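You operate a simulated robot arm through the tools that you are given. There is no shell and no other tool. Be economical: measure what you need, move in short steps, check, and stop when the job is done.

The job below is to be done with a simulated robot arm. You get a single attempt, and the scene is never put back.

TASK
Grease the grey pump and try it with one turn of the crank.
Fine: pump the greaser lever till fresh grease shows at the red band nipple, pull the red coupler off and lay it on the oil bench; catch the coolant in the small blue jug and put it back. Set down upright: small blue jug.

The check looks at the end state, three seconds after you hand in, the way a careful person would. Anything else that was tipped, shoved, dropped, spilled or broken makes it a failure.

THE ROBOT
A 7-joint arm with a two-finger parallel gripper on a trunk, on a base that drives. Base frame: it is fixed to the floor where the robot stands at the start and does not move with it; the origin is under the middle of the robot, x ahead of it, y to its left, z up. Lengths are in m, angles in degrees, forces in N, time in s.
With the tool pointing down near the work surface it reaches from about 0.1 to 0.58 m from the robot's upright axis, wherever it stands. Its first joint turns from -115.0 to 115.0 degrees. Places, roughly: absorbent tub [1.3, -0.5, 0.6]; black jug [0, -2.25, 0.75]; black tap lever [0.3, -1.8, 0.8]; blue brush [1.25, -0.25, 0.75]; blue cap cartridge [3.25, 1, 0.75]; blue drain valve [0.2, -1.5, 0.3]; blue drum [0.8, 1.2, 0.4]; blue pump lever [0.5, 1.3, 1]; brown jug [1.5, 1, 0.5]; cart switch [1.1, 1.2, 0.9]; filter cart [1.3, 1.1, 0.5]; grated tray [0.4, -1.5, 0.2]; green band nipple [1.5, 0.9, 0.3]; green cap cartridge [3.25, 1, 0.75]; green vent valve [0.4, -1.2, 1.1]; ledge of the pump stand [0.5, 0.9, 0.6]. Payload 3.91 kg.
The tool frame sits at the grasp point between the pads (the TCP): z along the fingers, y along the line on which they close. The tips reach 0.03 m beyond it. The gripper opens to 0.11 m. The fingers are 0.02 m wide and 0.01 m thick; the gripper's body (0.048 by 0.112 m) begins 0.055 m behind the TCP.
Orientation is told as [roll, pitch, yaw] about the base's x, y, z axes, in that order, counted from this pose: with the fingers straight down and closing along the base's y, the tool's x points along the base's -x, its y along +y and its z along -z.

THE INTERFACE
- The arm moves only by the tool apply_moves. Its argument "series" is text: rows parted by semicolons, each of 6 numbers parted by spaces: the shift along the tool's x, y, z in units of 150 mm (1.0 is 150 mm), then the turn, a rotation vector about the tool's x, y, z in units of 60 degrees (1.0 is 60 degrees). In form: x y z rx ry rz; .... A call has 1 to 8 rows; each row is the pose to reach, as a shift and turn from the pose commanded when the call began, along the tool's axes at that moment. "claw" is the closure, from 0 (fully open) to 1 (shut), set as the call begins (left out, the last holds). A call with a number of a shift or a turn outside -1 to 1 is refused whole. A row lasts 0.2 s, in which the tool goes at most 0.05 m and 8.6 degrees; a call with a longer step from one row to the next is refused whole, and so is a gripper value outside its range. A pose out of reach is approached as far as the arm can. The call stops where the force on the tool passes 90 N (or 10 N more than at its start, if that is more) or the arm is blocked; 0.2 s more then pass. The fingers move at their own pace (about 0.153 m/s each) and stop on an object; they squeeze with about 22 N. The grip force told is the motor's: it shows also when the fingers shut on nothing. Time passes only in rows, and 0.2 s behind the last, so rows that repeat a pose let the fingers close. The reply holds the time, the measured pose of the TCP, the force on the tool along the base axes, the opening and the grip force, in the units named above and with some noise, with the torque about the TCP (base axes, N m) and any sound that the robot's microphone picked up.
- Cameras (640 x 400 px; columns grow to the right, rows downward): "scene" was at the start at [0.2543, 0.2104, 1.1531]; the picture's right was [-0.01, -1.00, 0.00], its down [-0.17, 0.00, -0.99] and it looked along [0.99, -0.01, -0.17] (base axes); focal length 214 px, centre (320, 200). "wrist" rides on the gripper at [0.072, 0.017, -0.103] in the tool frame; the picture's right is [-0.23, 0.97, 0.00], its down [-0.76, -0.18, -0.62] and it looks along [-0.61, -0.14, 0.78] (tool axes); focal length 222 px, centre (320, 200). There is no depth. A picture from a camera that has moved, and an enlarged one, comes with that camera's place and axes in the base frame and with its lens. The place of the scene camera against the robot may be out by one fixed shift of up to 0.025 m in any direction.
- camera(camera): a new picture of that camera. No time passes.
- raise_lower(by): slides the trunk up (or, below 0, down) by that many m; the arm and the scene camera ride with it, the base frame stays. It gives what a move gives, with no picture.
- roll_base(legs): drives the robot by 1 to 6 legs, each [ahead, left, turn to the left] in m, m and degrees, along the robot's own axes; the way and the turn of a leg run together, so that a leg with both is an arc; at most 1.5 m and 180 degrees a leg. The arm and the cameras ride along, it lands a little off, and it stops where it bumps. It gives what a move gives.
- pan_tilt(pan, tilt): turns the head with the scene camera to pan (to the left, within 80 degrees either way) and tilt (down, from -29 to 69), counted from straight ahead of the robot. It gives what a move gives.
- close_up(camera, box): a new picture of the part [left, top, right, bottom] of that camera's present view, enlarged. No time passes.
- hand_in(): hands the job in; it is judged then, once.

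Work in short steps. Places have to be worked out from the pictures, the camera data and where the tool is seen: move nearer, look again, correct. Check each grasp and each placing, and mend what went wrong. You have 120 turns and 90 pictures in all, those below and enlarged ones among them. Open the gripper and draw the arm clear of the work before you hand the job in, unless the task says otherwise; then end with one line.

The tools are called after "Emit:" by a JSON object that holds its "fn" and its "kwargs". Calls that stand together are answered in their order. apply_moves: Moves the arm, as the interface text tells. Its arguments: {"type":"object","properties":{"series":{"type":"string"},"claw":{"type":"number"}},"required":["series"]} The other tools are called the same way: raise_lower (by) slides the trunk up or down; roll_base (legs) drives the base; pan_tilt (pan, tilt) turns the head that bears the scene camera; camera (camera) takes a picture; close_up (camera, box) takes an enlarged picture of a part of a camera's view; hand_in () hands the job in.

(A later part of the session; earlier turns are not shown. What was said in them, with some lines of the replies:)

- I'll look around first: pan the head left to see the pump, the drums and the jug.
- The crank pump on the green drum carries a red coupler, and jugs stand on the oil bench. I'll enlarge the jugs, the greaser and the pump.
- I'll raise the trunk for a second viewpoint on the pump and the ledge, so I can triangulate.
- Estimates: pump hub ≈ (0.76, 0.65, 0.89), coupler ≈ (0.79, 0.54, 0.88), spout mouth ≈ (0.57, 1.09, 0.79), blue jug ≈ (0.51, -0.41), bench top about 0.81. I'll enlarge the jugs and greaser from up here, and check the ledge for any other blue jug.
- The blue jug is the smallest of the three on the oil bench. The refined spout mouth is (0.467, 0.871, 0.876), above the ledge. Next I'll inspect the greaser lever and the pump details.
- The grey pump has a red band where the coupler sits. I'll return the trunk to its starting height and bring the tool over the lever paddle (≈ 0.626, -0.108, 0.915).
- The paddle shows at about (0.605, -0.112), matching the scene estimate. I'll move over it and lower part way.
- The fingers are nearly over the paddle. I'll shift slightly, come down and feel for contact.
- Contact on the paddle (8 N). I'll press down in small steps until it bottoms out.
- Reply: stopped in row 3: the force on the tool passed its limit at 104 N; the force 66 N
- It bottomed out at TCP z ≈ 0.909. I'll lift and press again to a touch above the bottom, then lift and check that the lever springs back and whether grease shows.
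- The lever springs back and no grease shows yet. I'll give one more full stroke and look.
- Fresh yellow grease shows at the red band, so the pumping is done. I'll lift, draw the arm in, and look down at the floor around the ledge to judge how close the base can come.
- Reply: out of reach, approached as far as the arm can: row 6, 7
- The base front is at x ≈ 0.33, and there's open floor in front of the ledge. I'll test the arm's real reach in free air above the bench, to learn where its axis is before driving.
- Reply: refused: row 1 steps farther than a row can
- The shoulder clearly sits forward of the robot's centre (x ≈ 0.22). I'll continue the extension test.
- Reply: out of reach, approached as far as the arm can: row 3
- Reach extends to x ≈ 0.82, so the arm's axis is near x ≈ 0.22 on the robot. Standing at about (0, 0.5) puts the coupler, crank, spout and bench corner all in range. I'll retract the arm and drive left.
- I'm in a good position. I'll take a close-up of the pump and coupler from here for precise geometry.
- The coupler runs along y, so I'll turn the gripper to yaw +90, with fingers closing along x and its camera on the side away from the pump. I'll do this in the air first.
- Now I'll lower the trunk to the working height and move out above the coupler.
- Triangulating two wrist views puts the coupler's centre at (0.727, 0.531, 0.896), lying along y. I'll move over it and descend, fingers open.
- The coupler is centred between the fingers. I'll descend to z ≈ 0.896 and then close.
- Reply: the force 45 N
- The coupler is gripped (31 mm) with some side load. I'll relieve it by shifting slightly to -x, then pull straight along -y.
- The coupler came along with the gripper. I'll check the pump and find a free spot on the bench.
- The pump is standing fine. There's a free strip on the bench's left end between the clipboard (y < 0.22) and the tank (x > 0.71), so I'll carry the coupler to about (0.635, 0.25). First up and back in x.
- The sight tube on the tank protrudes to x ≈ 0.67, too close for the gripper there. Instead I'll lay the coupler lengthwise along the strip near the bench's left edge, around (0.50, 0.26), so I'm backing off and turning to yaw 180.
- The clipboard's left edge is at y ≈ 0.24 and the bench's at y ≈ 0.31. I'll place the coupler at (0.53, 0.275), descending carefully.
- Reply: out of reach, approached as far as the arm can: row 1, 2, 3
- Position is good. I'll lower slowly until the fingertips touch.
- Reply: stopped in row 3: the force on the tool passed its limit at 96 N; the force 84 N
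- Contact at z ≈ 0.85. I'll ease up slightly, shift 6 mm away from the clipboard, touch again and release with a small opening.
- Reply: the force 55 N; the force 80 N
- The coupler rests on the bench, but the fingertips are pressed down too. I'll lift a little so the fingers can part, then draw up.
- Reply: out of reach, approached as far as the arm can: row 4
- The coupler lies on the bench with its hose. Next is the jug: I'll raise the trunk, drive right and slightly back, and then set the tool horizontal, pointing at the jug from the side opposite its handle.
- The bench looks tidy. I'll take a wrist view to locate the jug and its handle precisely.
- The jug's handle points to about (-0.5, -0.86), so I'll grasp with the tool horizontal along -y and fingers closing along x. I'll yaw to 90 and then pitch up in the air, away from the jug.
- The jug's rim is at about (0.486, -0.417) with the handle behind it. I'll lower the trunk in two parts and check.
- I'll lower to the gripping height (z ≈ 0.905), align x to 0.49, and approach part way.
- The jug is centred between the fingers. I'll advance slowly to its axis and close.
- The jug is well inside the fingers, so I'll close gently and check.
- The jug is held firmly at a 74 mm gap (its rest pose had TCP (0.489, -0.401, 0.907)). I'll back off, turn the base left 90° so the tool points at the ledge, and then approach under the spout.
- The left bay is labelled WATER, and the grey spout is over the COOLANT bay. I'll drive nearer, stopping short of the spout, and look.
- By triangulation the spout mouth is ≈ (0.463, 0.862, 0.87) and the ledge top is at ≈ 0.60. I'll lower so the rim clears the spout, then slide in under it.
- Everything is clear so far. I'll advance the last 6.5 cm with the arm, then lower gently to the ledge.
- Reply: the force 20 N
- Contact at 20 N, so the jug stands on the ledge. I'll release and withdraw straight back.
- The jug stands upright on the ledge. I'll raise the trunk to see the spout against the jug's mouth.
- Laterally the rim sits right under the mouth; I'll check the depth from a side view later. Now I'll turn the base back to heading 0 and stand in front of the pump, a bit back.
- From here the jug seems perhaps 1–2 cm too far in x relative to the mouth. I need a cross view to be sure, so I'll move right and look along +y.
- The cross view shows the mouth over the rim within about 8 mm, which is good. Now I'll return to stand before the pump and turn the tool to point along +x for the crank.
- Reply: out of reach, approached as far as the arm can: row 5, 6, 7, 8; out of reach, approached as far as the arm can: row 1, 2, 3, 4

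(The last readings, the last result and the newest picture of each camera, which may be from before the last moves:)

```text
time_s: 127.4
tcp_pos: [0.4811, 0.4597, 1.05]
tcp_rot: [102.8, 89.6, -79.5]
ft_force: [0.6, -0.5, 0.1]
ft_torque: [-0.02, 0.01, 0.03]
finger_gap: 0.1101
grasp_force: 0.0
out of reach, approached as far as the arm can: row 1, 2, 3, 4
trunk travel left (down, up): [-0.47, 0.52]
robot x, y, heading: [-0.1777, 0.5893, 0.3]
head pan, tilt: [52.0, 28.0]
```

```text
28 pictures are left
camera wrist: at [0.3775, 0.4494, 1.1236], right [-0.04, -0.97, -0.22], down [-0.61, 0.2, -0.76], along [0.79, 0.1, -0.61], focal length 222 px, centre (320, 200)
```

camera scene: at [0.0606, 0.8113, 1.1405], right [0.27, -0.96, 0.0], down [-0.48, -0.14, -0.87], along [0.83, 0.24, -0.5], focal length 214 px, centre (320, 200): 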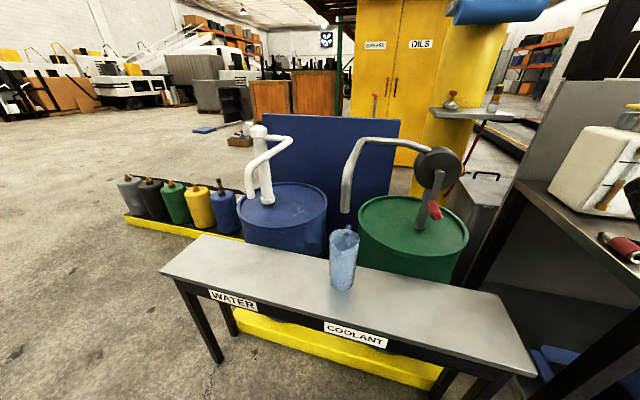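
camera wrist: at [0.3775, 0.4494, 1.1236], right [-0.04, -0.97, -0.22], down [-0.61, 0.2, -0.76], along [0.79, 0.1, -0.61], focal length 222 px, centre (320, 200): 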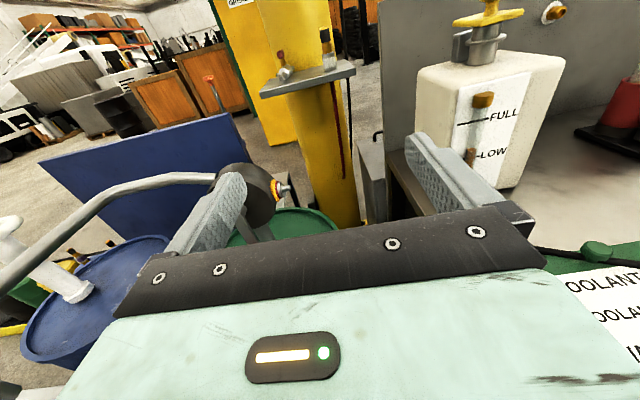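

The tool now points along +x. Triangulated: crank hub ≈ (0.71, 0.64, 0.89), handle mid ≈ (0.648, 0.635, 0.80), hanging straight down with radius ≈ 0.093 and axis along x. I'll lower the trunk and move to a pre-grasp pose in front of the handle.

Emit:
{"fn": "raise_lower", "kwargs": {"by": -0.1}}

Emit:
{"fn": "apply_moves", "kwargs": {"series": "-0.1 -0.2 0.1 0 0 0; -0.2 -0.4 0.2 0 0 0; -0.35 -0.6 0.3 0 0 0; -0.5 -0.8 0.3 0 0 0; -0.65 -1 0.3 0 0 0"}}

Emit:
{"fn": "camera", "kwargs": {"camera": "wrist"}}

```text
time_s: 128.7
tcp_pos: [0.4818, 0.4601, 0.9504]
tcp_rot: [106.9, 89.6, -75.6]
ft_force: [-0.3, -0.5, -0.2]
ft_torque: [0.01, 0.0, -0.01]
finger_gap: 0.1098
grasp_force: 0.0
trunk travel left (down, up): [-0.37, 0.62]
robot x, y, heading: [-0.1817, 0.5883, 0.2]
head pan, tilt: [52.0, 28.0]
```

```text
time_s: 129.9
tcp_pos: [0.5322, 0.6084, 0.8508]
tcp_rot: [111.1, 89.6, -71.3]
ft_force: [-0.2, 0.1, 0.2]
ft_torque: [-0.02, 0.02, 0.03]
finger_gap: 0.1103
grasp_force: 0.0
trunk travel left (down, up): [-0.37, 0.62]
robot x, y, heading: [-0.1772, 0.5855, 0.5]
head pan, tilt: [52.0, 28.0]
```

```text
27 pictures are left
camera wrist: at [0.4284, 0.597, 0.9247], right [-0.04, -0.97, -0.22], down [-0.61, 0.2, -0.76], along [0.79, 0.1, -0.61], focal length 222 px, centre (320, 200)
```

wrist: 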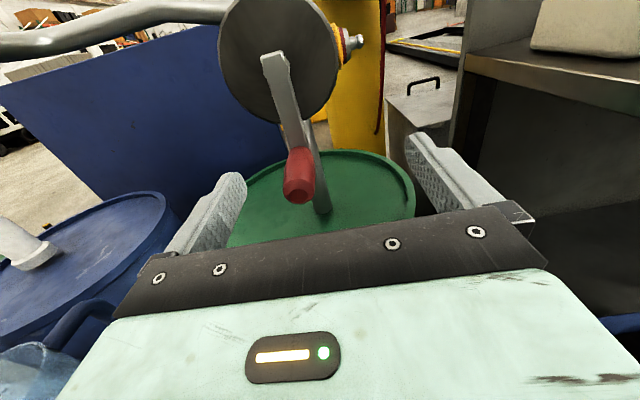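

The handle runs along x at y ≈ 0.637, z ≈ 0.806, and the hub is at z ≈ 0.90. I'll align with it, and check the pump face for a direction arrow.

Emit:
{"fn": "apply_moves", "kwargs": {"series": "-0.15 -0.1 0 0 0 0; -0.3 -0.19 0 0 0 0; -0.3 -0.19 0.25 0 0 0; -0.3 -0.19 0.5 0 0 0; -0.3 -0.19 0.7 0 0 0"}}

Emit:
{"fn": "close_up", "kwargs": {"camera": "wrist", "box": [200, 0, 400, 200]}}

Emit:
{"fn": "pan_tilt", "kwargs": {"pan": -10, "tilt": 15}}

Emit:
{"fn": "camera", "kwargs": {"camera": "scene"}}

```text
time_s: 131.1
tcp_pos: [0.636, 0.6341, 0.8061]
tcp_rot: [86.1, 89.5, -96.2]
ft_force: [-48.8, -2.3, 3.4]
ft_torque: [0.02, -0.24, 0.43]
finger_gap: 0.11
grasp_force: 0.0
trunk travel left (down, up): [-0.37, 0.62]
robot x, y, heading: [-0.179, 0.5848, 0.2]
head pan, tilt: [52.0, 28.0]
```

```text
2.00 times, centred on (300, 100) of wrist
camera zoom: at [0.5327, 0.6222, 0.8802], right [-0.04, -0.97, -0.22], down [-0.62, 0.2, -0.76], along [0.79, 0.11, -0.61], focal length 444 px, centre (360, 400)
```

zoom: 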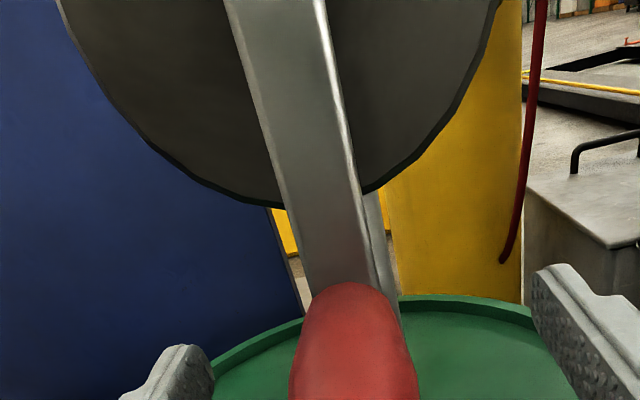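

```text
time_s: 132.4
tcp_pos: [0.6359, 0.6317, 0.8065]
tcp_rot: [86.6, 89.4, -96.0]
ft_force: [-72.4, 2.5, -1.5]
ft_torque: [-0.02, -0.68, 0.37]
finger_gap: 0.11
grasp_force: 0.1
trunk travel left (down, up): [-0.37, 0.62]
robot x, y, heading: [-0.1813, 0.5809, 0.1]
head pan, tilt: [-10.0, 15.0]
```

```text
25 pictures are left
camera scene: at [0.0715, 0.7824, 1.0651], right [-0.17, -0.99, 0.0], down [-0.25, 0.04, -0.97], along [0.95, -0.17, -0.26], focal length 214 px, centre (320, 200)
```

scene: 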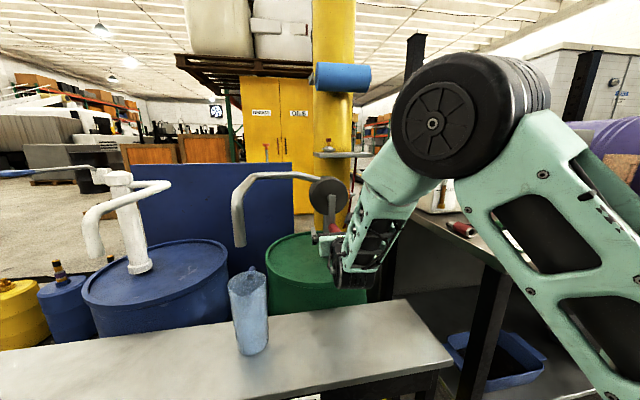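

The handle's end is touching the palm (pushing -x), so I'll back off 2 cm and then close on the handle.

Emit:
{"fn": "apply_moves", "kwargs": {"series": "0 0 -0.07 0 0 0; 0 0 -0.14 0 0 0; 0 0 -0.14 0 0 0"}}

Emit:
{"fn": "apply_moves", "kwargs": {"series": "0 0 0 0 0 0; 0 0 0 0 0 0; 0 0 0 0 0 0", "claw": 1}}

Emit:
{"fn": "camera", "kwargs": {"camera": "wrist"}}

```text
time_s: 133.2
tcp_pos: [0.6188, 0.6323, 0.8077]
tcp_rot: [114.4, 89.5, -68.2]
ft_force: [-0.3, 0.0, -0.5]
ft_torque: [-0.01, -0.03, -0.01]
finger_gap: 0.1097
grasp_force: 0.1
trunk travel left (down, up): [-0.37, 0.62]
robot x, y, heading: [-0.1786, 0.5864, 0.0]
head pan, tilt: [-10.0, 15.0]
```

```text
time_s: 134.1
tcp_pos: [0.6191, 0.6318, 0.8067]
tcp_rot: [107.8, 89.5, -74.7]
ft_force: [0.9, -1.2, -0.8]
ft_torque: [0.01, 0.09, -0.17]
finger_gap: 0.0317
grasp_force: 45.3
trunk travel left (down, up): [-0.37, 0.62]
robot x, y, heading: [-0.1791, 0.5881, -0.0]
head pan, tilt: [-10.0, 15.0]
```

```text
24 pictures are left
camera wrist: at [0.5143, 0.621, 0.8805], right [-0.04, -0.97, -0.22], down [-0.61, 0.2, -0.76], along [0.79, 0.1, -0.61], focal length 222 px, centre (320, 200)
```

wrist: 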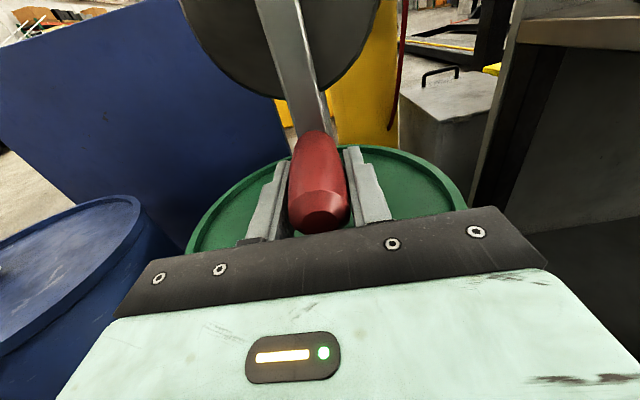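

The handle is gripped. I'll try the first 30° clockwise as seen from the crank side (left, then up) and check the forces.

Emit:
{"fn": "apply_moves", "kwargs": {"series": "0.0024 -0.054 0 0 0 0; 0.0094 -0.108 0 0 0 0; 0.021 -0.16 0 0 0 0; 0.037 -0.212 0 0 0 0; 0.058 -0.262 0 0 0 0; 0.083 -0.31 0 0 0 0"}}

```text
time_s: 135.4
tcp_pos: [0.6185, 0.6788, 0.8205]
tcp_rot: [117.3, 89.5, -65.1]
ft_force: [-40.0, -8.1, 7.2]
ft_torque: [0.09, -0.39, -0.05]
finger_gap: 0.0316
grasp_force: 45.0
trunk travel left (down, up): [-0.37, 0.62]
robot x, y, heading: [-0.1791, 0.5928, -0.2]
head pan, tilt: [-10.0, 15.0]
```

The crank turns, with some -x push: its plane is slightly tilted and the handle end nears the palm. I'll ease back 1 cm in x and read the force again.

Emit:
{"fn": "apply_moves", "kwargs": {"series": "0 0 -0.04 0 0 0; 0 0 -0.07 0 0 0"}}

Emit:
{"fn": "camera", "kwargs": {"camera": "wrist"}}

```text
time_s: 136.1
tcp_pos: [0.6139, 0.6769, 0.8196]
tcp_rot: [113.0, 89.4, -69.7]
ft_force: [40.1, -3.1, 1.2]
ft_torque: [0.03, 0.34, -0.1]
finger_gap: 0.0316
grasp_force: 45.4
trunk travel left (down, up): [-0.37, 0.62]
robot x, y, heading: [-0.1763, 0.5863, 0.2]
head pan, tilt: [-10.0, 15.0]
```

```text
23 pictures are left
camera wrist: at [0.5095, 0.6665, 0.8922], right [-0.05, -0.97, -0.22], down [-0.61, 0.2, -0.77], along [0.79, 0.1, -0.61], focal length 222 px, centre (320, 200)
```

wrist: 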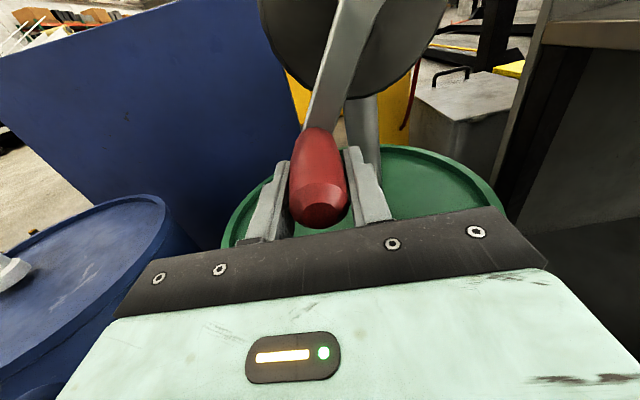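

The neutral x shift is about -5 mm over this arc, so the plane is slightly tilted; the y/z forces are small, so the radius is right. I'll continue to 110° with that correction.

Emit:
{"fn": "apply_moves", "kwargs": {"series": "0.062 -0.0885 0.023 0 0 0; 0.138 -0.165 0.015 0 0 0; 0.227 -0.227 0.008 0 0 0; 0.325 -0.2726 0.003 0 0 0; 0.429 -0.3006 0 0 0 0; 0.537 -0.31 -0.001 0 0 0; 0.6446 -0.3006 0 0 0 0; 0.749 -0.2726 0.003 0 0 0"}}

Emit:
{"fn": "camera", "kwargs": {"camera": "scene"}}

```text
time_s: 137.8
tcp_pos: [0.6131, 0.7128, 0.9261]
tcp_rot: [44.4, 89.2, -139.2]
ft_force: [-27.2, -56.3, -28.2]
ft_torque: [0.48, -0.74, 0.73]
finger_gap: 0.0314
grasp_force: 45.5
trunk travel left (down, up): [-0.37, 0.62]
robot x, y, heading: [-0.1786, 0.5883, 0.3]
head pan, tilt: [-10.0, 15.0]
```

```text
22 pictures are left
camera scene: at [0.0734, 0.7802, 1.0646], right [-0.17, -0.99, 0.0], down [-0.26, 0.05, -0.97], along [0.95, -0.17, -0.26], focal length 214 px, centre (320, 200)
```

scene: 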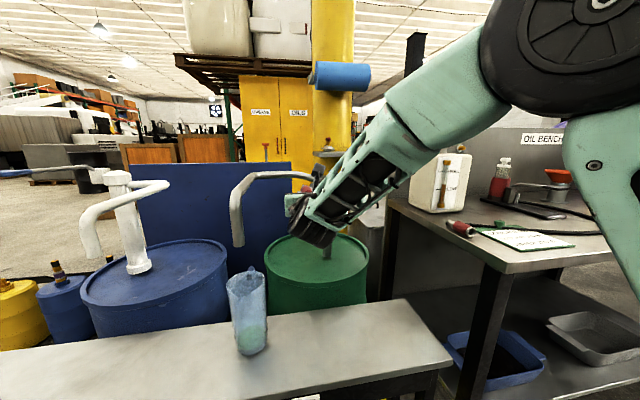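

Coolant is already running into the jug, so the direction is right. The inward load shows the true centre is ≈ (y 0.632, z 0.894) with R ≈ 0.087, and I'll continue to 180° with that circle.

Emit:
{"fn": "apply_moves", "kwargs": {"series": "0.038 0.081 -0.035 0 0 0; 0.121 0.139 -0.026 0 0 0; 0.192 0.21 -0.0145 0 0 0; 0.25 0.293 -0.002 0 0 0; 0.293 0.384 0.012 0 0 0; 0.319 0.482 0.027 0 0 0; 0.328 0.583 0.043 0 0 0"}}

Emit:
{"fn": "close_up", "kwargs": {"camera": "scene", "box": [180, 140, 400, 360]}}

```text
time_s: 139.4
tcp_pos: [0.6116, 0.6368, 0.9807]
tcp_rot: [98.6, 89.5, -83.6]
ft_force: [-35.6, 1.8, -19.9]
ft_torque: [0.02, 0.1, -0.1]
finger_gap: 0.0313
grasp_force: 44.4
trunk travel left (down, up): [-0.37, 0.62]
robot x, y, heading: [-0.1796, 0.5876, 0.1]
head pan, tilt: [-10.0, 15.0]
```

```text
1.82 times, centred on (290, 250) of scene
camera zoom: at [0.0724, 0.7827, 1.0649], right [-0.17, -0.99, 0.0], down [-0.25, 0.04, -0.97], along [0.95, -0.17, -0.26], focal length 390 px, centre (374, 109)
```

zoom: 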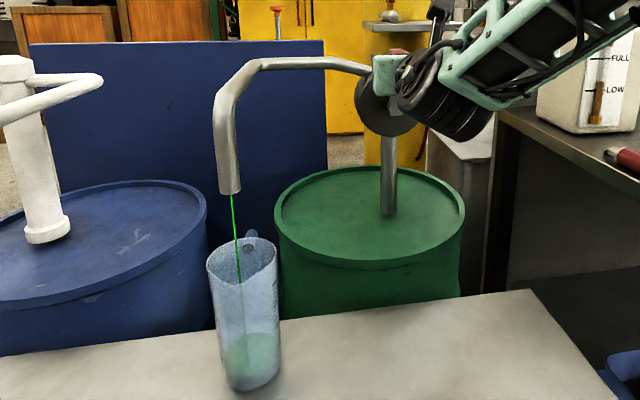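

The stream falls cleanly into the jug. The plane tilts mainly with height (x falls about 11 mm from bottom to top), so I'll correct for that and continue from 180° to 260°.

Emit:
{"fn": "apply_moves", "kwargs": {"series": "-0.0088 0.1007 -0.068 0 0 0; -0.035 0.198 -0.06 0 0 0; -0.078 0.29 -0.051 0 0 0; -0.136 0.373 -0.042 0 0 0; -0.207 0.444 -0.033 0 0 0; -0.29 0.502 -0.024 0 0 0; -0.381 0.545 -0.0155 0 0 0; -0.479 0.571 -0.007 0 0 0"}}

```text
time_s: 141.2
tcp_pos: [0.6078, 0.5497, 0.9092]
tcp_rot: [92.7, 89.4, -89.6]
ft_force: [-26.4, 11.1, 0.1]
ft_torque: [0.0, -0.39, 0.1]
finger_gap: 0.0314
grasp_force: 45.3
trunk travel left (down, up): [-0.37, 0.62]
robot x, y, heading: [-0.177, 0.5869, 0.1]
head pan, tilt: [-10.0, 15.0]
```

The load is small. I'll run the final arc, 260° → 360°.

Emit:
{"fn": "apply_moves", "kwargs": {"series": "-0.1007 0.0087 -0.037 0 0 0; -0.201 0 -0.03 0 0 0; -0.299 -0.026 -0.025 0 0 0; -0.391 -0.069 -0.021 0 0 0; -0.489 -0.1407 -0.018 0 0 0; -0.57 -0.231 -0.0165 0 0 0; -0.646 -0.373 -0.018 0 0 0; -0.681 -0.571 -0.025 0 0 0"}}

Emit:
{"fn": "close_up", "kwargs": {"camera": "scene", "box": [180, 140, 400, 360]}}

```text
time_s: 143.1
tcp_pos: [0.6069, 0.6284, 0.8118]
tcp_rot: [144.7, 89.3, -38.0]
ft_force: [-15.4, -0.4, 32.9]
ft_torque: [-0.02, -0.67, -0.05]
finger_gap: 0.0312
grasp_force: 45.1
trunk travel left (down, up): [-0.37, 0.62]
robot x, y, heading: [-0.1786, 0.5857, 0.1]
head pan, tilt: [-10.0, 15.0]
```

```text
1.82 times, centred on (290, 250) of scene
camera zoom: at [0.072, 0.7816, 1.0652], right [-0.17, -0.98, 0.0], down [-0.25, 0.04, -0.97], along [0.95, -0.17, -0.26], focal length 390 px, centre (374, 109)
```

zoom: 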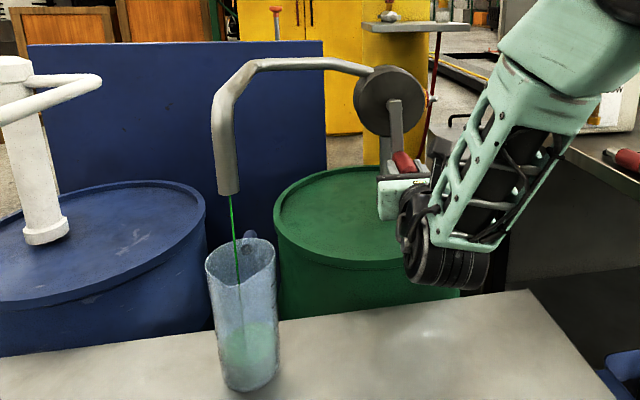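

The turn is practically complete: y 0.628 versus a start of 0.632. I'll nudge the last few millimetres, wait for the stream to end, then release and withdraw along -x.

Emit:
{"fn": "apply_moves", "kwargs": {"series": "0.02 -0.03 -0.01 0 0 0; 0.02 -0.045 -0.01 0 0 0; 0.02 -0.045 -0.01 0 0 0; 0.02 -0.045 -0.01 0 0 0; 0.02 -0.045 -0.01 0 0 0"}}

Emit:
{"fn": "apply_moves", "kwargs": {"series": "0 0 0 0 0 0; 0 0 0 0 0 0; 0 0 0 0 0 0; 0 0 0 0 0 0; 0 0 -0.2 0 0 0; 0 0 -0.4 0 0 0; 0 0 -0.6 0 0 0; 0 0 -0.75 0 0 0", "claw": 0}}

Emit:
{"fn": "camera", "kwargs": {"camera": "scene"}}

Emit:
{"fn": "camera", "kwargs": {"camera": "wrist"}}

```text
time_s: 144.2
tcp_pos: [0.6065, 0.6377, 0.8115]
tcp_rot: [118.4, 89.5, -64.3]
ft_force: [-16.7, -4.4, 20.4]
ft_torque: [0.03, -0.61, -0.32]
finger_gap: 0.031
grasp_force: 45.3
trunk travel left (down, up): [-0.37, 0.62]
robot x, y, heading: [-0.1771, 0.5855, -0.1]
head pan, tilt: [-10.0, 15.0]
```

```text
time_s: 146.1
tcp_pos: [0.4963, 0.6446, 0.8086]
tcp_rot: [106.1, 89.5, -76.4]
ft_force: [-0.2, -0.1, -0.5]
ft_torque: [0.03, 0.03, 0.02]
finger_gap: 0.1101
grasp_force: 0.1
trunk travel left (down, up): [-0.37, 0.62]
robot x, y, heading: [-0.1783, 0.5841, -0.2]
head pan, tilt: [-10.0, 15.0]
```

```text
19 pictures are left
camera scene: at [0.0737, 0.7822, 1.0647], right [-0.17, -0.99, 0.0], down [-0.26, 0.04, -0.97], along [0.95, -0.17, -0.26], focal length 214 px, centre (320, 200)
```

scene: 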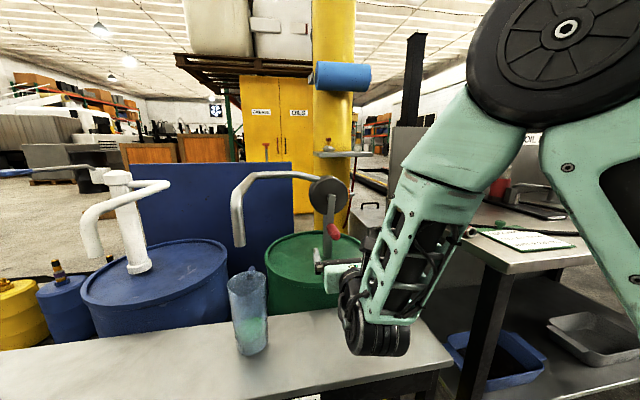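

```text
18 pictures are left
camera wrist: at [0.3919, 0.634, 0.8817], right [-0.04, -0.97, -0.22], down [-0.61, 0.2, -0.76], along [0.79, 0.1, -0.61], focal length 222 px, centre (320, 200)
```

wrist: 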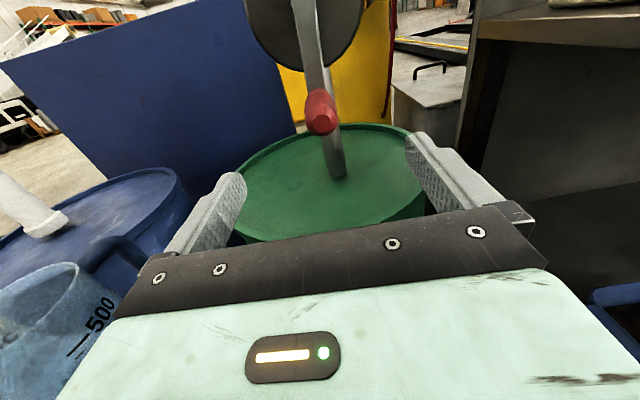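

One full turn is done, the stream has stopped, and the jug stands with its coolant. Now I'll fetch it: back the base off and turn the tool back to point to the robot's right, the configuration I used before.

Emit:
{"fn": "roll_base", "kwargs": {"legs": [[-0.35, 0, 0]]}}

Emit:
{"fn": "apply_moves", "kwargs": {"series": "0 0.12 0 -0.125 0 0; 0 0.25 0 -0.25 0 0; 0 0.37 0 -0.375 0 0; 0 0.5 0 -0.5 0 0; 0 0.62 0 -0.625 0 0; 0 0.75 0 -0.75 0 0; 0 0.87 0 -0.875 0 0; 0 1 0 -1 0 0"}}

Emit:
{"fn": "apply_moves", "kwargs": {"series": "0 0.1 0.1 -0.125 0 0; 0 0.2 0.2 -0.25 0 0; 0 0.3 0.3 -0.375 0 0; 0 0.4 0.4 -0.5 0 0; 0 0.45 0.5 -0.5 0 0"}}

```text
time_s: 148.3
tcp_pos: [0.146, 0.6405, 0.8082]
tcp_rot: [106.7, 89.6, -76.1]
ft_force: [0.6, 0.4, -0.6]
ft_torque: [0.0, -0.01, 0.02]
finger_gap: 0.1102
grasp_force: 0.1
trunk travel left (down, up): [-0.37, 0.62]
robot x, y, heading: [-0.5269, 0.5863, -0.1]
head pan, tilt: [-10.0, 15.0]
```

```text
time_s: 150.1
tcp_pos: [0.1388, 0.4912, 0.8104]
tcp_rot: [165.1, 89.4, -77.8]
ft_force: [-0.1, -0.5, -0.1]
ft_torque: [0.0, 0.03, 0.0]
finger_gap: 0.1099
grasp_force: 0.1
trunk travel left (down, up): [-0.37, 0.62]
robot x, y, heading: [-0.5303, 0.5874, -0.3]
head pan, tilt: [-10.0, 15.0]
```

```text
time_s: 151.3
tcp_pos: [0.1128, 0.3934, 0.8098]
tcp_rot: [-165.0, 89.5, -77.8]
ft_force: [-0.1, 0.6, 1.2]
ft_torque: [0.01, -0.01, 0.02]
finger_gap: 0.1104
grasp_force: 0.0
trunk travel left (down, up): [-0.37, 0.62]
robot x, y, heading: [-0.5295, 0.5853, -0.0]
head pan, tilt: [-10.0, 15.0]
```

I'll finish squaring the tool, then turn the base 90° left, drop to the jug's height and come in front of it.

Emit:
{"fn": "apply_moves", "kwargs": {"series": "0 0.05 0.25 0.02 0 0; 0 0.15 0.5 0.047 0 0; 0 0.25 0.75 0.047 0 0; 0 0.3 1 0.047 0 0"}}

Emit:
{"fn": "roll_base", "kwargs": {"legs": [[0, 0, 90]]}}

Emit:
{"fn": "raise_lower", "kwargs": {"by": -0.113}}

```text
time_s: 152.3
tcp_pos: [0.0587, 0.2475, 0.8105]
tcp_rot: [-164.8, 89.6, -74.7]
ft_force: [-0.1, 0.7, 0.0]
ft_torque: [0.03, -0.03, 0.0]
finger_gap: 0.1098
grasp_force: 0.0
trunk travel left (down, up): [-0.37, 0.62]
robot x, y, heading: [-0.5303, 0.5884, -0.7]
head pan, tilt: [-10.0, 15.0]
```

```text
time_s: 156.6
tcp_pos: [-0.2014, 1.1823, 0.8119]
tcp_rot: [-166.1, 89.6, 14.9]
ft_force: [1.2, -0.4, -0.4]
ft_torque: [0.0, 0.01, -0.03]
finger_gap: 0.11
grasp_force: 0.0
trunk travel left (down, up): [-0.37, 0.62]
robot x, y, heading: [-0.5313, 0.5873, 90.7]
head pan, tilt: [-10.0, 15.0]
```

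```text
time_s: 158.0
tcp_pos: [-0.2019, 1.1829, 0.6988]
tcp_rot: [-166.0, 89.5, 15.0]
ft_force: [0.9, 0.2, 0.4]
ft_torque: [0.0, -0.06, 0.0]
finger_gap: 0.1101
grasp_force: 0.1
trunk travel left (down, up): [-0.257, 0.733]
robot x, y, heading: [-0.5285, 0.5881, 90.8]
head pan, tilt: [-10.0, 15.0]
```

Now I'll drive so the gripper lines up with the jug, stopping about 15 cm short of it.

Emit:
{"fn": "roll_base", "kwargs": {"legs": [[-0.317, 0, -0.8], [0, -0.41, 0]]}}

Emit:
{"fn": "camera", "kwargs": {"camera": "wrist"}}

```text
time_s: 162.3
tcp_pos: [0.2273, 0.8554, 0.6977]
tcp_rot: [-166.2, 89.5, 13.5]
ft_force: [-0.3, 0.0, -0.1]
ft_torque: [0.01, 0.02, -0.02]
finger_gap: 0.11
grasp_force: 0.0
trunk travel left (down, up): [-0.257, 0.733]
robot x, y, heading: [-0.1157, 0.2669, 89.4]
head pan, tilt: [-10.0, 15.0]
```

```text
17 pictures are left
camera wrist: at [0.1227, 0.8401, 0.771], right [0.0, -0.97, -0.23], down [-0.62, 0.18, -0.77], along [0.79, 0.14, -0.6], focal length 222 px, centre (320, 200)
```

wrist: 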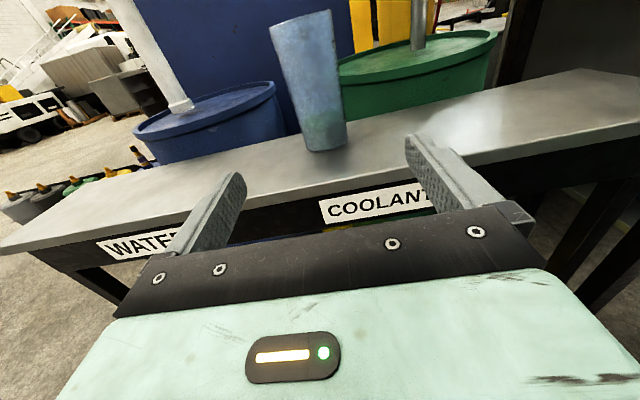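

The jug is lined up within a few millimetres. I'll drive closer, then advance with the arm.

Emit:
{"fn": "roll_base", "kwargs": {"legs": [[0, -0.09, 0.4]]}}

Emit:
{"fn": "camera", "kwargs": {"camera": "wrist"}}

```text
time_s: 163.4
tcp_pos: [0.3112, 0.8559, 0.698]
tcp_rot: [-166.5, 89.4, 13.6]
ft_force: [-0.2, -0.1, -0.3]
ft_torque: [-0.01, 0.02, -0.03]
finger_gap: 0.1099
grasp_force: 0.0
trunk travel left (down, up): [-0.257, 0.733]
robot x, y, heading: [-0.0272, 0.265, 89.6]
head pan, tilt: [-10.0, 15.0]
```

```text
16 pictures are left
camera wrist: at [0.2072, 0.8409, 0.771], right [0.0, -0.97, -0.23], down [-0.62, 0.18, -0.77], along [0.79, 0.14, -0.6], focal length 222 px, centre (320, 200)
```

wrist: 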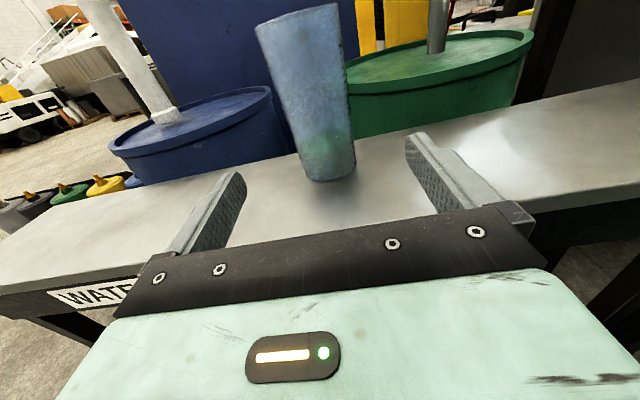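

Aligned, so I'll advance 15 cm to the jug's axis and close.

Emit:
{"fn": "apply_moves", "kwargs": {"series": "0 -0.03 0.2 0 0 0; 0 -0.03 0.4 0 0 0; 0 -0.03 0.6 0 0 0; 0 -0.03 0.75 0 0 0; 0 -0.03 0.9 0 0 0; 0 -0.03 1 0 0 0"}}

Emit:
{"fn": "apply_moves", "kwargs": {"series": "0 0 0 0 0 0; 0 0 0 0 0 0; 0 0 0 0 0 0; 0 0 0 0 0 0", "claw": 1}}

Emit:
{"fn": "apply_moves", "kwargs": {"series": "0.05 0 0 0 0 0; 0.12 0 0 0 0 0; 0.2 0 0 0 0 0"}}

Emit:
{"fn": "camera", "kwargs": {"camera": "wrist"}}

```text
time_s: 164.8
tcp_pos: [0.4611, 0.8619, 0.7005]
tcp_rot: [-163.8, 89.6, 16.2]
ft_force: [-1.3, -0.6, 0.2]
ft_torque: [0.01, 0.02, -0.02]
finger_gap: 0.1101
grasp_force: 0.1
trunk travel left (down, up): [-0.257, 0.733]
robot x, y, heading: [-0.0267, 0.2679, 89.7]
head pan, tilt: [-10.0, 15.0]
```

```text
time_s: 165.8
tcp_pos: [0.4617, 0.8598, 0.7007]
tcp_rot: [-166.8, 89.5, 13.3]
ft_force: [0.1, 0.6, -0.3]
ft_torque: [0.0, -0.02, -0.05]
finger_gap: 0.0737
grasp_force: 21.7
trunk travel left (down, up): [-0.257, 0.733]
robot x, y, heading: [-0.0291, 0.2646, 89.6]
head pan, tilt: [-10.0, 15.0]
```

```text
time_s: 166.6
tcp_pos: [0.4605, 0.862, 0.7309]
tcp_rot: [-169.4, 89.5, 10.6]
ft_force: [0.2, 0.3, -2.1]
ft_torque: [0.0, 0.06, -0.01]
finger_gap: 0.0736
grasp_force: 22.4
trunk travel left (down, up): [-0.257, 0.733]
robot x, y, heading: [-0.0247, 0.2682, 89.6]
head pan, tilt: [-10.0, 15.0]
```

```text
15 pictures are left
camera wrist: at [0.3568, 0.8454, 0.8034], right [0.0, -0.97, -0.23], down [-0.62, 0.18, -0.77], along [0.79, 0.14, -0.6], focal length 222 px, centre (320, 200)
```

wrist: 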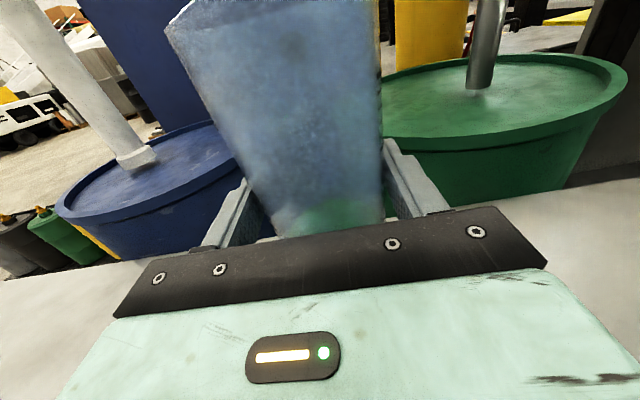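

The jug is held and lifted (6 mm clear of everything, rim below the spout). I'll back straight out, raise it, and turn back to heading 0.

Emit:
{"fn": "roll_base", "kwargs": {"legs": [[0, 0.47, 0]]}}

Emit:
{"fn": "raise_lower", "kwargs": {"by": 0.25}}

Emit:
{"fn": "roll_base", "kwargs": {"legs": [[0, 0, -89.7]]}}

Emit:
{"fn": "camera", "kwargs": {"camera": "wrist"}}

```text
time_s: 169.4
tcp_pos: [-0.0155, 0.8624, 0.7324]
tcp_rot: [-167.1, 89.6, 12.6]
ft_force: [0.2, 0.2, -2.1]
ft_torque: [0.01, -0.01, 0.0]
finger_gap: 0.0736
grasp_force: 21.8
trunk travel left (down, up): [-0.257, 0.733]
robot x, y, heading: [-0.5057, 0.273, 89.5]
head pan, tilt: [-10.0, 15.0]
```

```text
time_s: 172.0
tcp_pos: [-0.0141, 0.8625, 0.9811]
tcp_rot: [-167.5, 89.5, 12.2]
ft_force: [0.5, 0.1, -2.1]
ft_torque: [0.0, 0.02, -0.01]
finger_gap: 0.0737
grasp_force: 21.8
trunk travel left (down, up): [-0.507, 0.483]
robot x, y, heading: [-0.5045, 0.2675, 89.4]
head pan, tilt: [-10.0, 15.0]
```

```text
time_s: 176.2
tcp_pos: [0.0991, -0.2051, 0.9809]
tcp_rot: [-167.5, 89.5, -76.1]
ft_force: [-0.3, 0.0, -2.4]
ft_torque: [0.05, -0.01, -0.01]
finger_gap: 0.0734
grasp_force: 22.2
trunk travel left (down, up): [-0.507, 0.483]
robot x, y, heading: [-0.5036, 0.2698, 1.3]
head pan, tilt: [-10.0, 15.0]
```

```text
14 pictures are left
camera wrist: at [0.0804, -0.0994, 1.0532], right [-0.97, -0.03, -0.23], down [0.16, 0.62, -0.77], along [0.16, -0.78, -0.6], focal length 222 px, centre (320, 200)
```

wrist: 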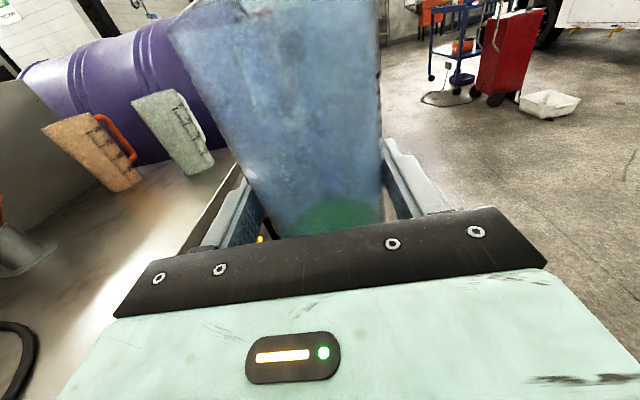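

Still level and full. I'll shift right and drive ahead to above the jug's original place.

Emit:
{"fn": "roll_base", "kwargs": {"legs": [[0, -0.182, -1.3], [0.39, 0, 0]]}}

Emit:
{"fn": "camera", "kwargs": {"camera": "wrist"}}

Emit:
{"fn": "pan_tilt", "kwargs": {"pan": -40, "tilt": 40}}

Emit:
{"fn": "camera", "kwargs": {"camera": "scene"}}

```text
time_s: 179.7
tcp_pos: [0.4838, -0.3892, 0.9817]
tcp_rot: [-167.9, 89.5, -77.1]
ft_force: [0.7, -0.5, -1.7]
ft_torque: [0.03, 0.01, -0.03]
finger_gap: 0.0733
grasp_force: 22.4
trunk travel left (down, up): [-0.507, 0.483]
robot x, y, heading: [-0.1175, 0.0908, 0.5]
head pan, tilt: [-10.0, 15.0]
```

```text
13 pictures are left
camera wrist: at [0.4649, -0.2843, 1.0532], right [-0.97, -0.02, -0.23], down [0.17, 0.62, -0.77], along [0.15, -0.78, -0.6], focal length 222 px, centre (320, 200)
```

wrist: 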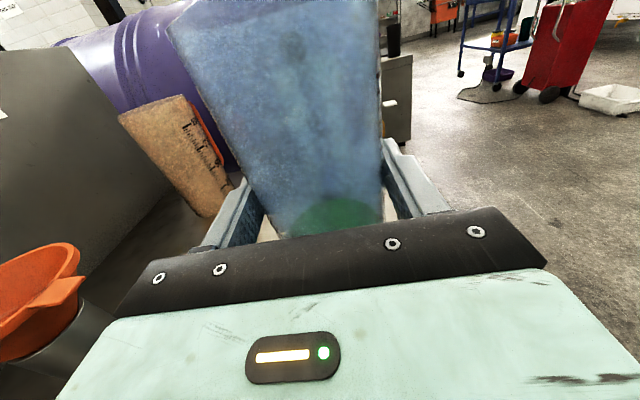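

```text
time_s: 180.6
tcp_pos: [0.4832, -0.3897, 0.9812]
tcp_rot: [-168.3, 89.7, -77.5]
ft_force: [-0.2, -0.6, -2.4]
ft_torque: [0.07, 0.02, -0.01]
finger_gap: 0.0735
grasp_force: 22.3
trunk travel left (down, up): [-0.507, 0.483]
robot x, y, heading: [-0.1146, 0.0908, 0.3]
head pan, tilt: [-40.0, 40.0]
```

```text
12 pictures are left
camera scene: at [0.1078, 0.2498, 1.1622], right [-0.63, -0.77, 0.0], down [-0.5, 0.41, -0.77], along [0.59, -0.49, -0.64], focal length 214 px, centre (320, 200)
```

scene: 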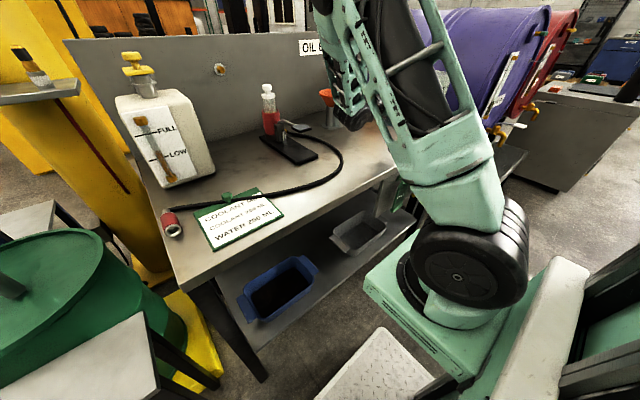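

It's within about 1 cm of its original place. I'll trim that and lower gently onto the bench.

Emit:
{"fn": "apply_moves", "kwargs": {"series": "0 -0.04 0.08 0 0 0; -0.12 -0.04 0.08 0 0 0; -0.24 -0.04 0.08 0 0 0; -0.35 -0.04 0.08 0 0 0; -0.42 -0.04 0.08 0 0 0; -0.46 -0.04 0.08 0 0 0; -0.48 -0.04 0.08 0 0 0"}}

```text
time_s: 182.2
tcp_pos: [0.4892, -0.4023, 0.9086]
tcp_rot: [-164.2, 89.6, -73.4]
ft_force: [0.5, 0.0, -1.5]
ft_torque: [0.03, -0.01, 0.01]
finger_gap: 0.0736
grasp_force: 22.4
trunk travel left (down, up): [-0.507, 0.483]
robot x, y, heading: [-0.1139, 0.0881, 0.6]
head pan, tilt: [-40.0, 40.0]
```

No contact yet, so I'll go down in millimetre steps.

Emit:
{"fn": "apply_moves", "kwargs": {"series": "-0.012 0 0 0 0 0; -0.024 0 0 0 0 0; -0.03 0 0 0 0 0"}}

```text
time_s: 183.0
tcp_pos: [0.4908, -0.4011, 0.9042]
tcp_rot: [-169.0, 89.4, -78.0]
ft_force: [-0.2, -0.3, -2.0]
ft_torque: [0.06, 0.0, 0.03]
finger_gap: 0.0734
grasp_force: 21.7
trunk travel left (down, up): [-0.507, 0.483]
robot x, y, heading: [-0.1165, 0.0921, 0.5]
head pan, tilt: [-40.0, 40.0]
```

Emit:
{"fn": "apply_moves", "kwargs": {"series": "-0.012 0 0 0 0 0; -0.024 0 0 0 0 0; -0.036 0 0 0 0 0"}}

Emit:
{"fn": "close_up", "kwargs": {"camera": "wrist", "box": [140, 60, 460, 260]}}

```text
time_s: 183.8
tcp_pos: [0.4912, -0.4012, 0.8993]
tcp_rot: [-164.1, 89.4, -73.2]
ft_force: [-0.7, 1.5, 5.9]
ft_torque: [-0.08, 0.16, -0.04]
finger_gap: 0.0736
grasp_force: 21.9
trunk travel left (down, up): [-0.507, 0.483]
robot x, y, heading: [-0.1164, 0.0917, 0.9]
head pan, tilt: [-40.0, 40.0]
```

```text
2.00 times, centred on (300, 160) of wrist
camera zoom: at [0.4715, -0.2967, 0.9724], right [-0.97, -0.02, -0.23], down [0.17, 0.62, -0.77], along [0.15, -0.79, -0.6], focal length 444 px, centre (360, 280)
```

zoom: 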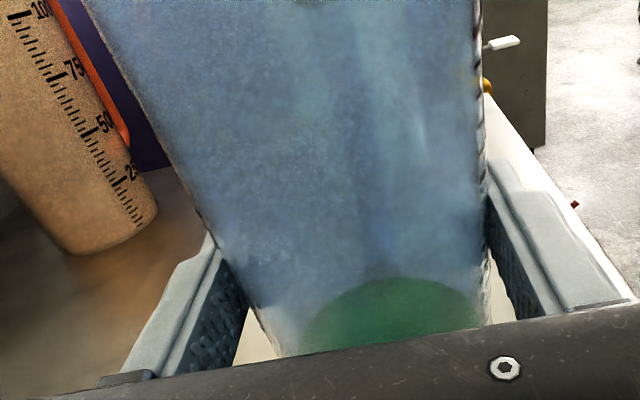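

Contact now (the force changed from -2 to +6 N). I'll press 1 mm more, then open and withdraw straight back along +y.

Emit:
{"fn": "apply_moves", "kwargs": {"series": "-0.006 0 0 0 0 0; -0.006 0 0 0 0 0"}}

Emit:
{"fn": "apply_moves", "kwargs": {"series": "0 0 0 0 0 0; 0 0 0 0 0 0; 0 0 0 0 0 0; 0 0 -0.15 0 0 0; 0 0 -0.35 0 0 0; 0 0 -0.6 0 0 0; 0 0 -0.85 0 0 0; 0 0 -1 0 0 0", "claw": 0}}

Emit:
{"fn": "camera", "kwargs": {"camera": "wrist"}}

```text
time_s: 184.4
tcp_pos: [0.4901, -0.4017, 0.9006]
tcp_rot: [-162.1, 89.4, -71.3]
ft_force: [-0.6, 2.7, 15.4]
ft_torque: [-0.16, 0.09, 0.03]
finger_gap: 0.0737
grasp_force: 21.7
trunk travel left (down, up): [-0.507, 0.483]
robot x, y, heading: [-0.1191, 0.0899, 0.6]
head pan, tilt: [-40.0, 40.0]
```

```text
time_s: 186.2
tcp_pos: [0.4883, -0.2521, 0.8955]
tcp_rot: [-171.9, 89.6, -81.1]
ft_force: [0.2, -0.8, -0.2]
ft_torque: [0.01, 0.0, 0.0]
finger_gap: 0.11
grasp_force: 0.1
trunk travel left (down, up): [-0.507, 0.483]
robot x, y, heading: [-0.1139, 0.0911, 0.6]
head pan, tilt: [-40.0, 40.0]
```

```text
10 pictures are left
camera wrist: at [0.4704, -0.1471, 0.9687], right [-0.97, -0.02, -0.23], down [0.17, 0.62, -0.77], along [0.15, -0.78, -0.6], focal length 222 px, centre (320, 200)
```

wrist: 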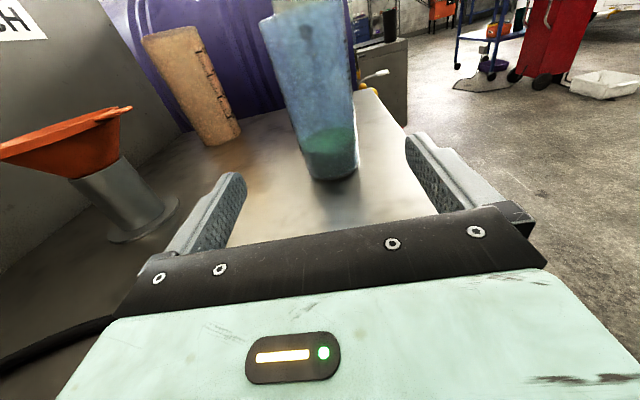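

The jug stands upright in its place with the coolant. I'll raise, back off clear of the bench, and make a last check.

Emit:
{"fn": "raise_lower", "kwargs": {"by": 0.2}}

Emit:
{"fn": "roll_base", "kwargs": {"legs": [[-0.3, 0, 0]]}}

Emit:
{"fn": "pan_tilt", "kwargs": {"pan": -20, "tilt": 30}}

Emit:
{"fn": "camera", "kwargs": {"camera": "scene"}}

Emit:
{"fn": "pan_tilt", "kwargs": {"pan": 30, "tilt": 25}}

Emit:
{"fn": "close_up", "kwargs": {"camera": "scene", "box": [160, 80, 480, 280]}}

```text
time_s: 188.4
tcp_pos: [0.4885, -0.2517, 1.0975]
tcp_rot: [-167.8, 89.5, -77.1]
ft_force: [0.6, -0.6, -0.3]
ft_torque: [-0.01, 0.01, 0.0]
finger_gap: 0.1099
grasp_force: 0.1
trunk travel left (down, up): [-0.707, 0.283]
robot x, y, heading: [-0.1181, 0.0912, 0.5]
head pan, tilt: [-40.0, 40.0]
```

```text
time_s: 190.5
tcp_pos: [0.1868, -0.2531, 1.0967]
tcp_rot: [-167.4, 89.5, -76.4]
ft_force: [0.0, -1.0, -0.1]
ft_torque: [0.01, -0.04, 0.02]
finger_gap: 0.1099
grasp_force: 0.1
trunk travel left (down, up): [-0.707, 0.283]
robot x, y, heading: [-0.4226, 0.09, 0.6]
head pan, tilt: [-40.0, 40.0]
```

```text
time_s: 191.3
tcp_pos: [0.1886, -0.255, 1.0967]
tcp_rot: [-168.0, 89.5, -77.0]
ft_force: [-0.2, 0.5, 0.1]
ft_torque: [0.0, -0.02, 0.01]
finger_gap: 0.1101
grasp_force: 0.1
trunk travel left (down, up): [-0.707, 0.283]
robot x, y, heading: [-0.4193, 0.0849, 0.8]
head pan, tilt: [-20.0, 30.0]
```

```text
9 pictures are left
camera scene: at [-0.175, 0.2708, 1.3774], right [-0.33, -0.94, 0.0], down [-0.47, 0.17, -0.87], along [0.82, -0.29, -0.5], focal length 214 px, centre (320, 200)
```

scene: 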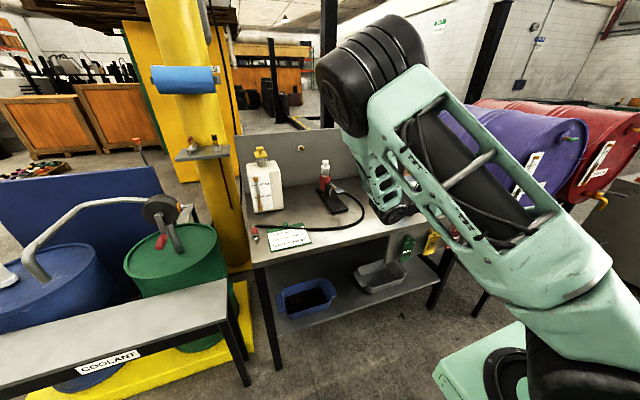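

```text
time_s: 192.5
tcp_pos: [0.1887, -0.2537, 1.0956]
tcp_rot: [-167.7, 89.5, -76.8]
ft_force: [-0.5, 0.5, -0.5]
ft_torque: [-0.02, 0.01, 0.01]
finger_gap: 0.1098
grasp_force: 0.1
trunk travel left (down, up): [-0.707, 0.283]
robot x, y, heading: [-0.4194, 0.0851, 0.7]
head pan, tilt: [30.0, 25.0]
```

```text
2.00 times, centred on (320, 180) of scene
camera zoom: at [-0.1812, 0.3477, 1.3854], right [0.51, -0.86, 0.0], down [-0.36, -0.22, -0.91], along [0.78, 0.46, -0.42], focal length 429 px, centre (320, 240)
```

zoom: 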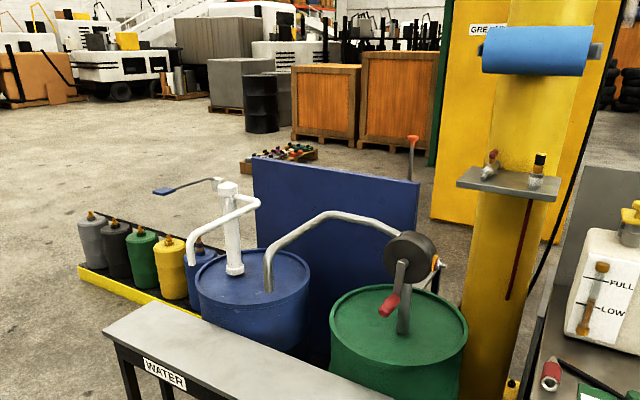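

The coupler is on the bench, the pump is greased with the crank back at the bottom, the ledge is clean and the jug is back upright. The gripper is open and clear, so I'm handing in.

Emit:
{"fn": "hand_in", "kwargs": {}}

```text
The job is handed in.
```

The grey pump is greased until fresh grease showed at the red band nipple, and it ran with one full turn of the crank. The red coupler is on the oil bench, and the small blue jug is back upright in its place with the coolant in it.
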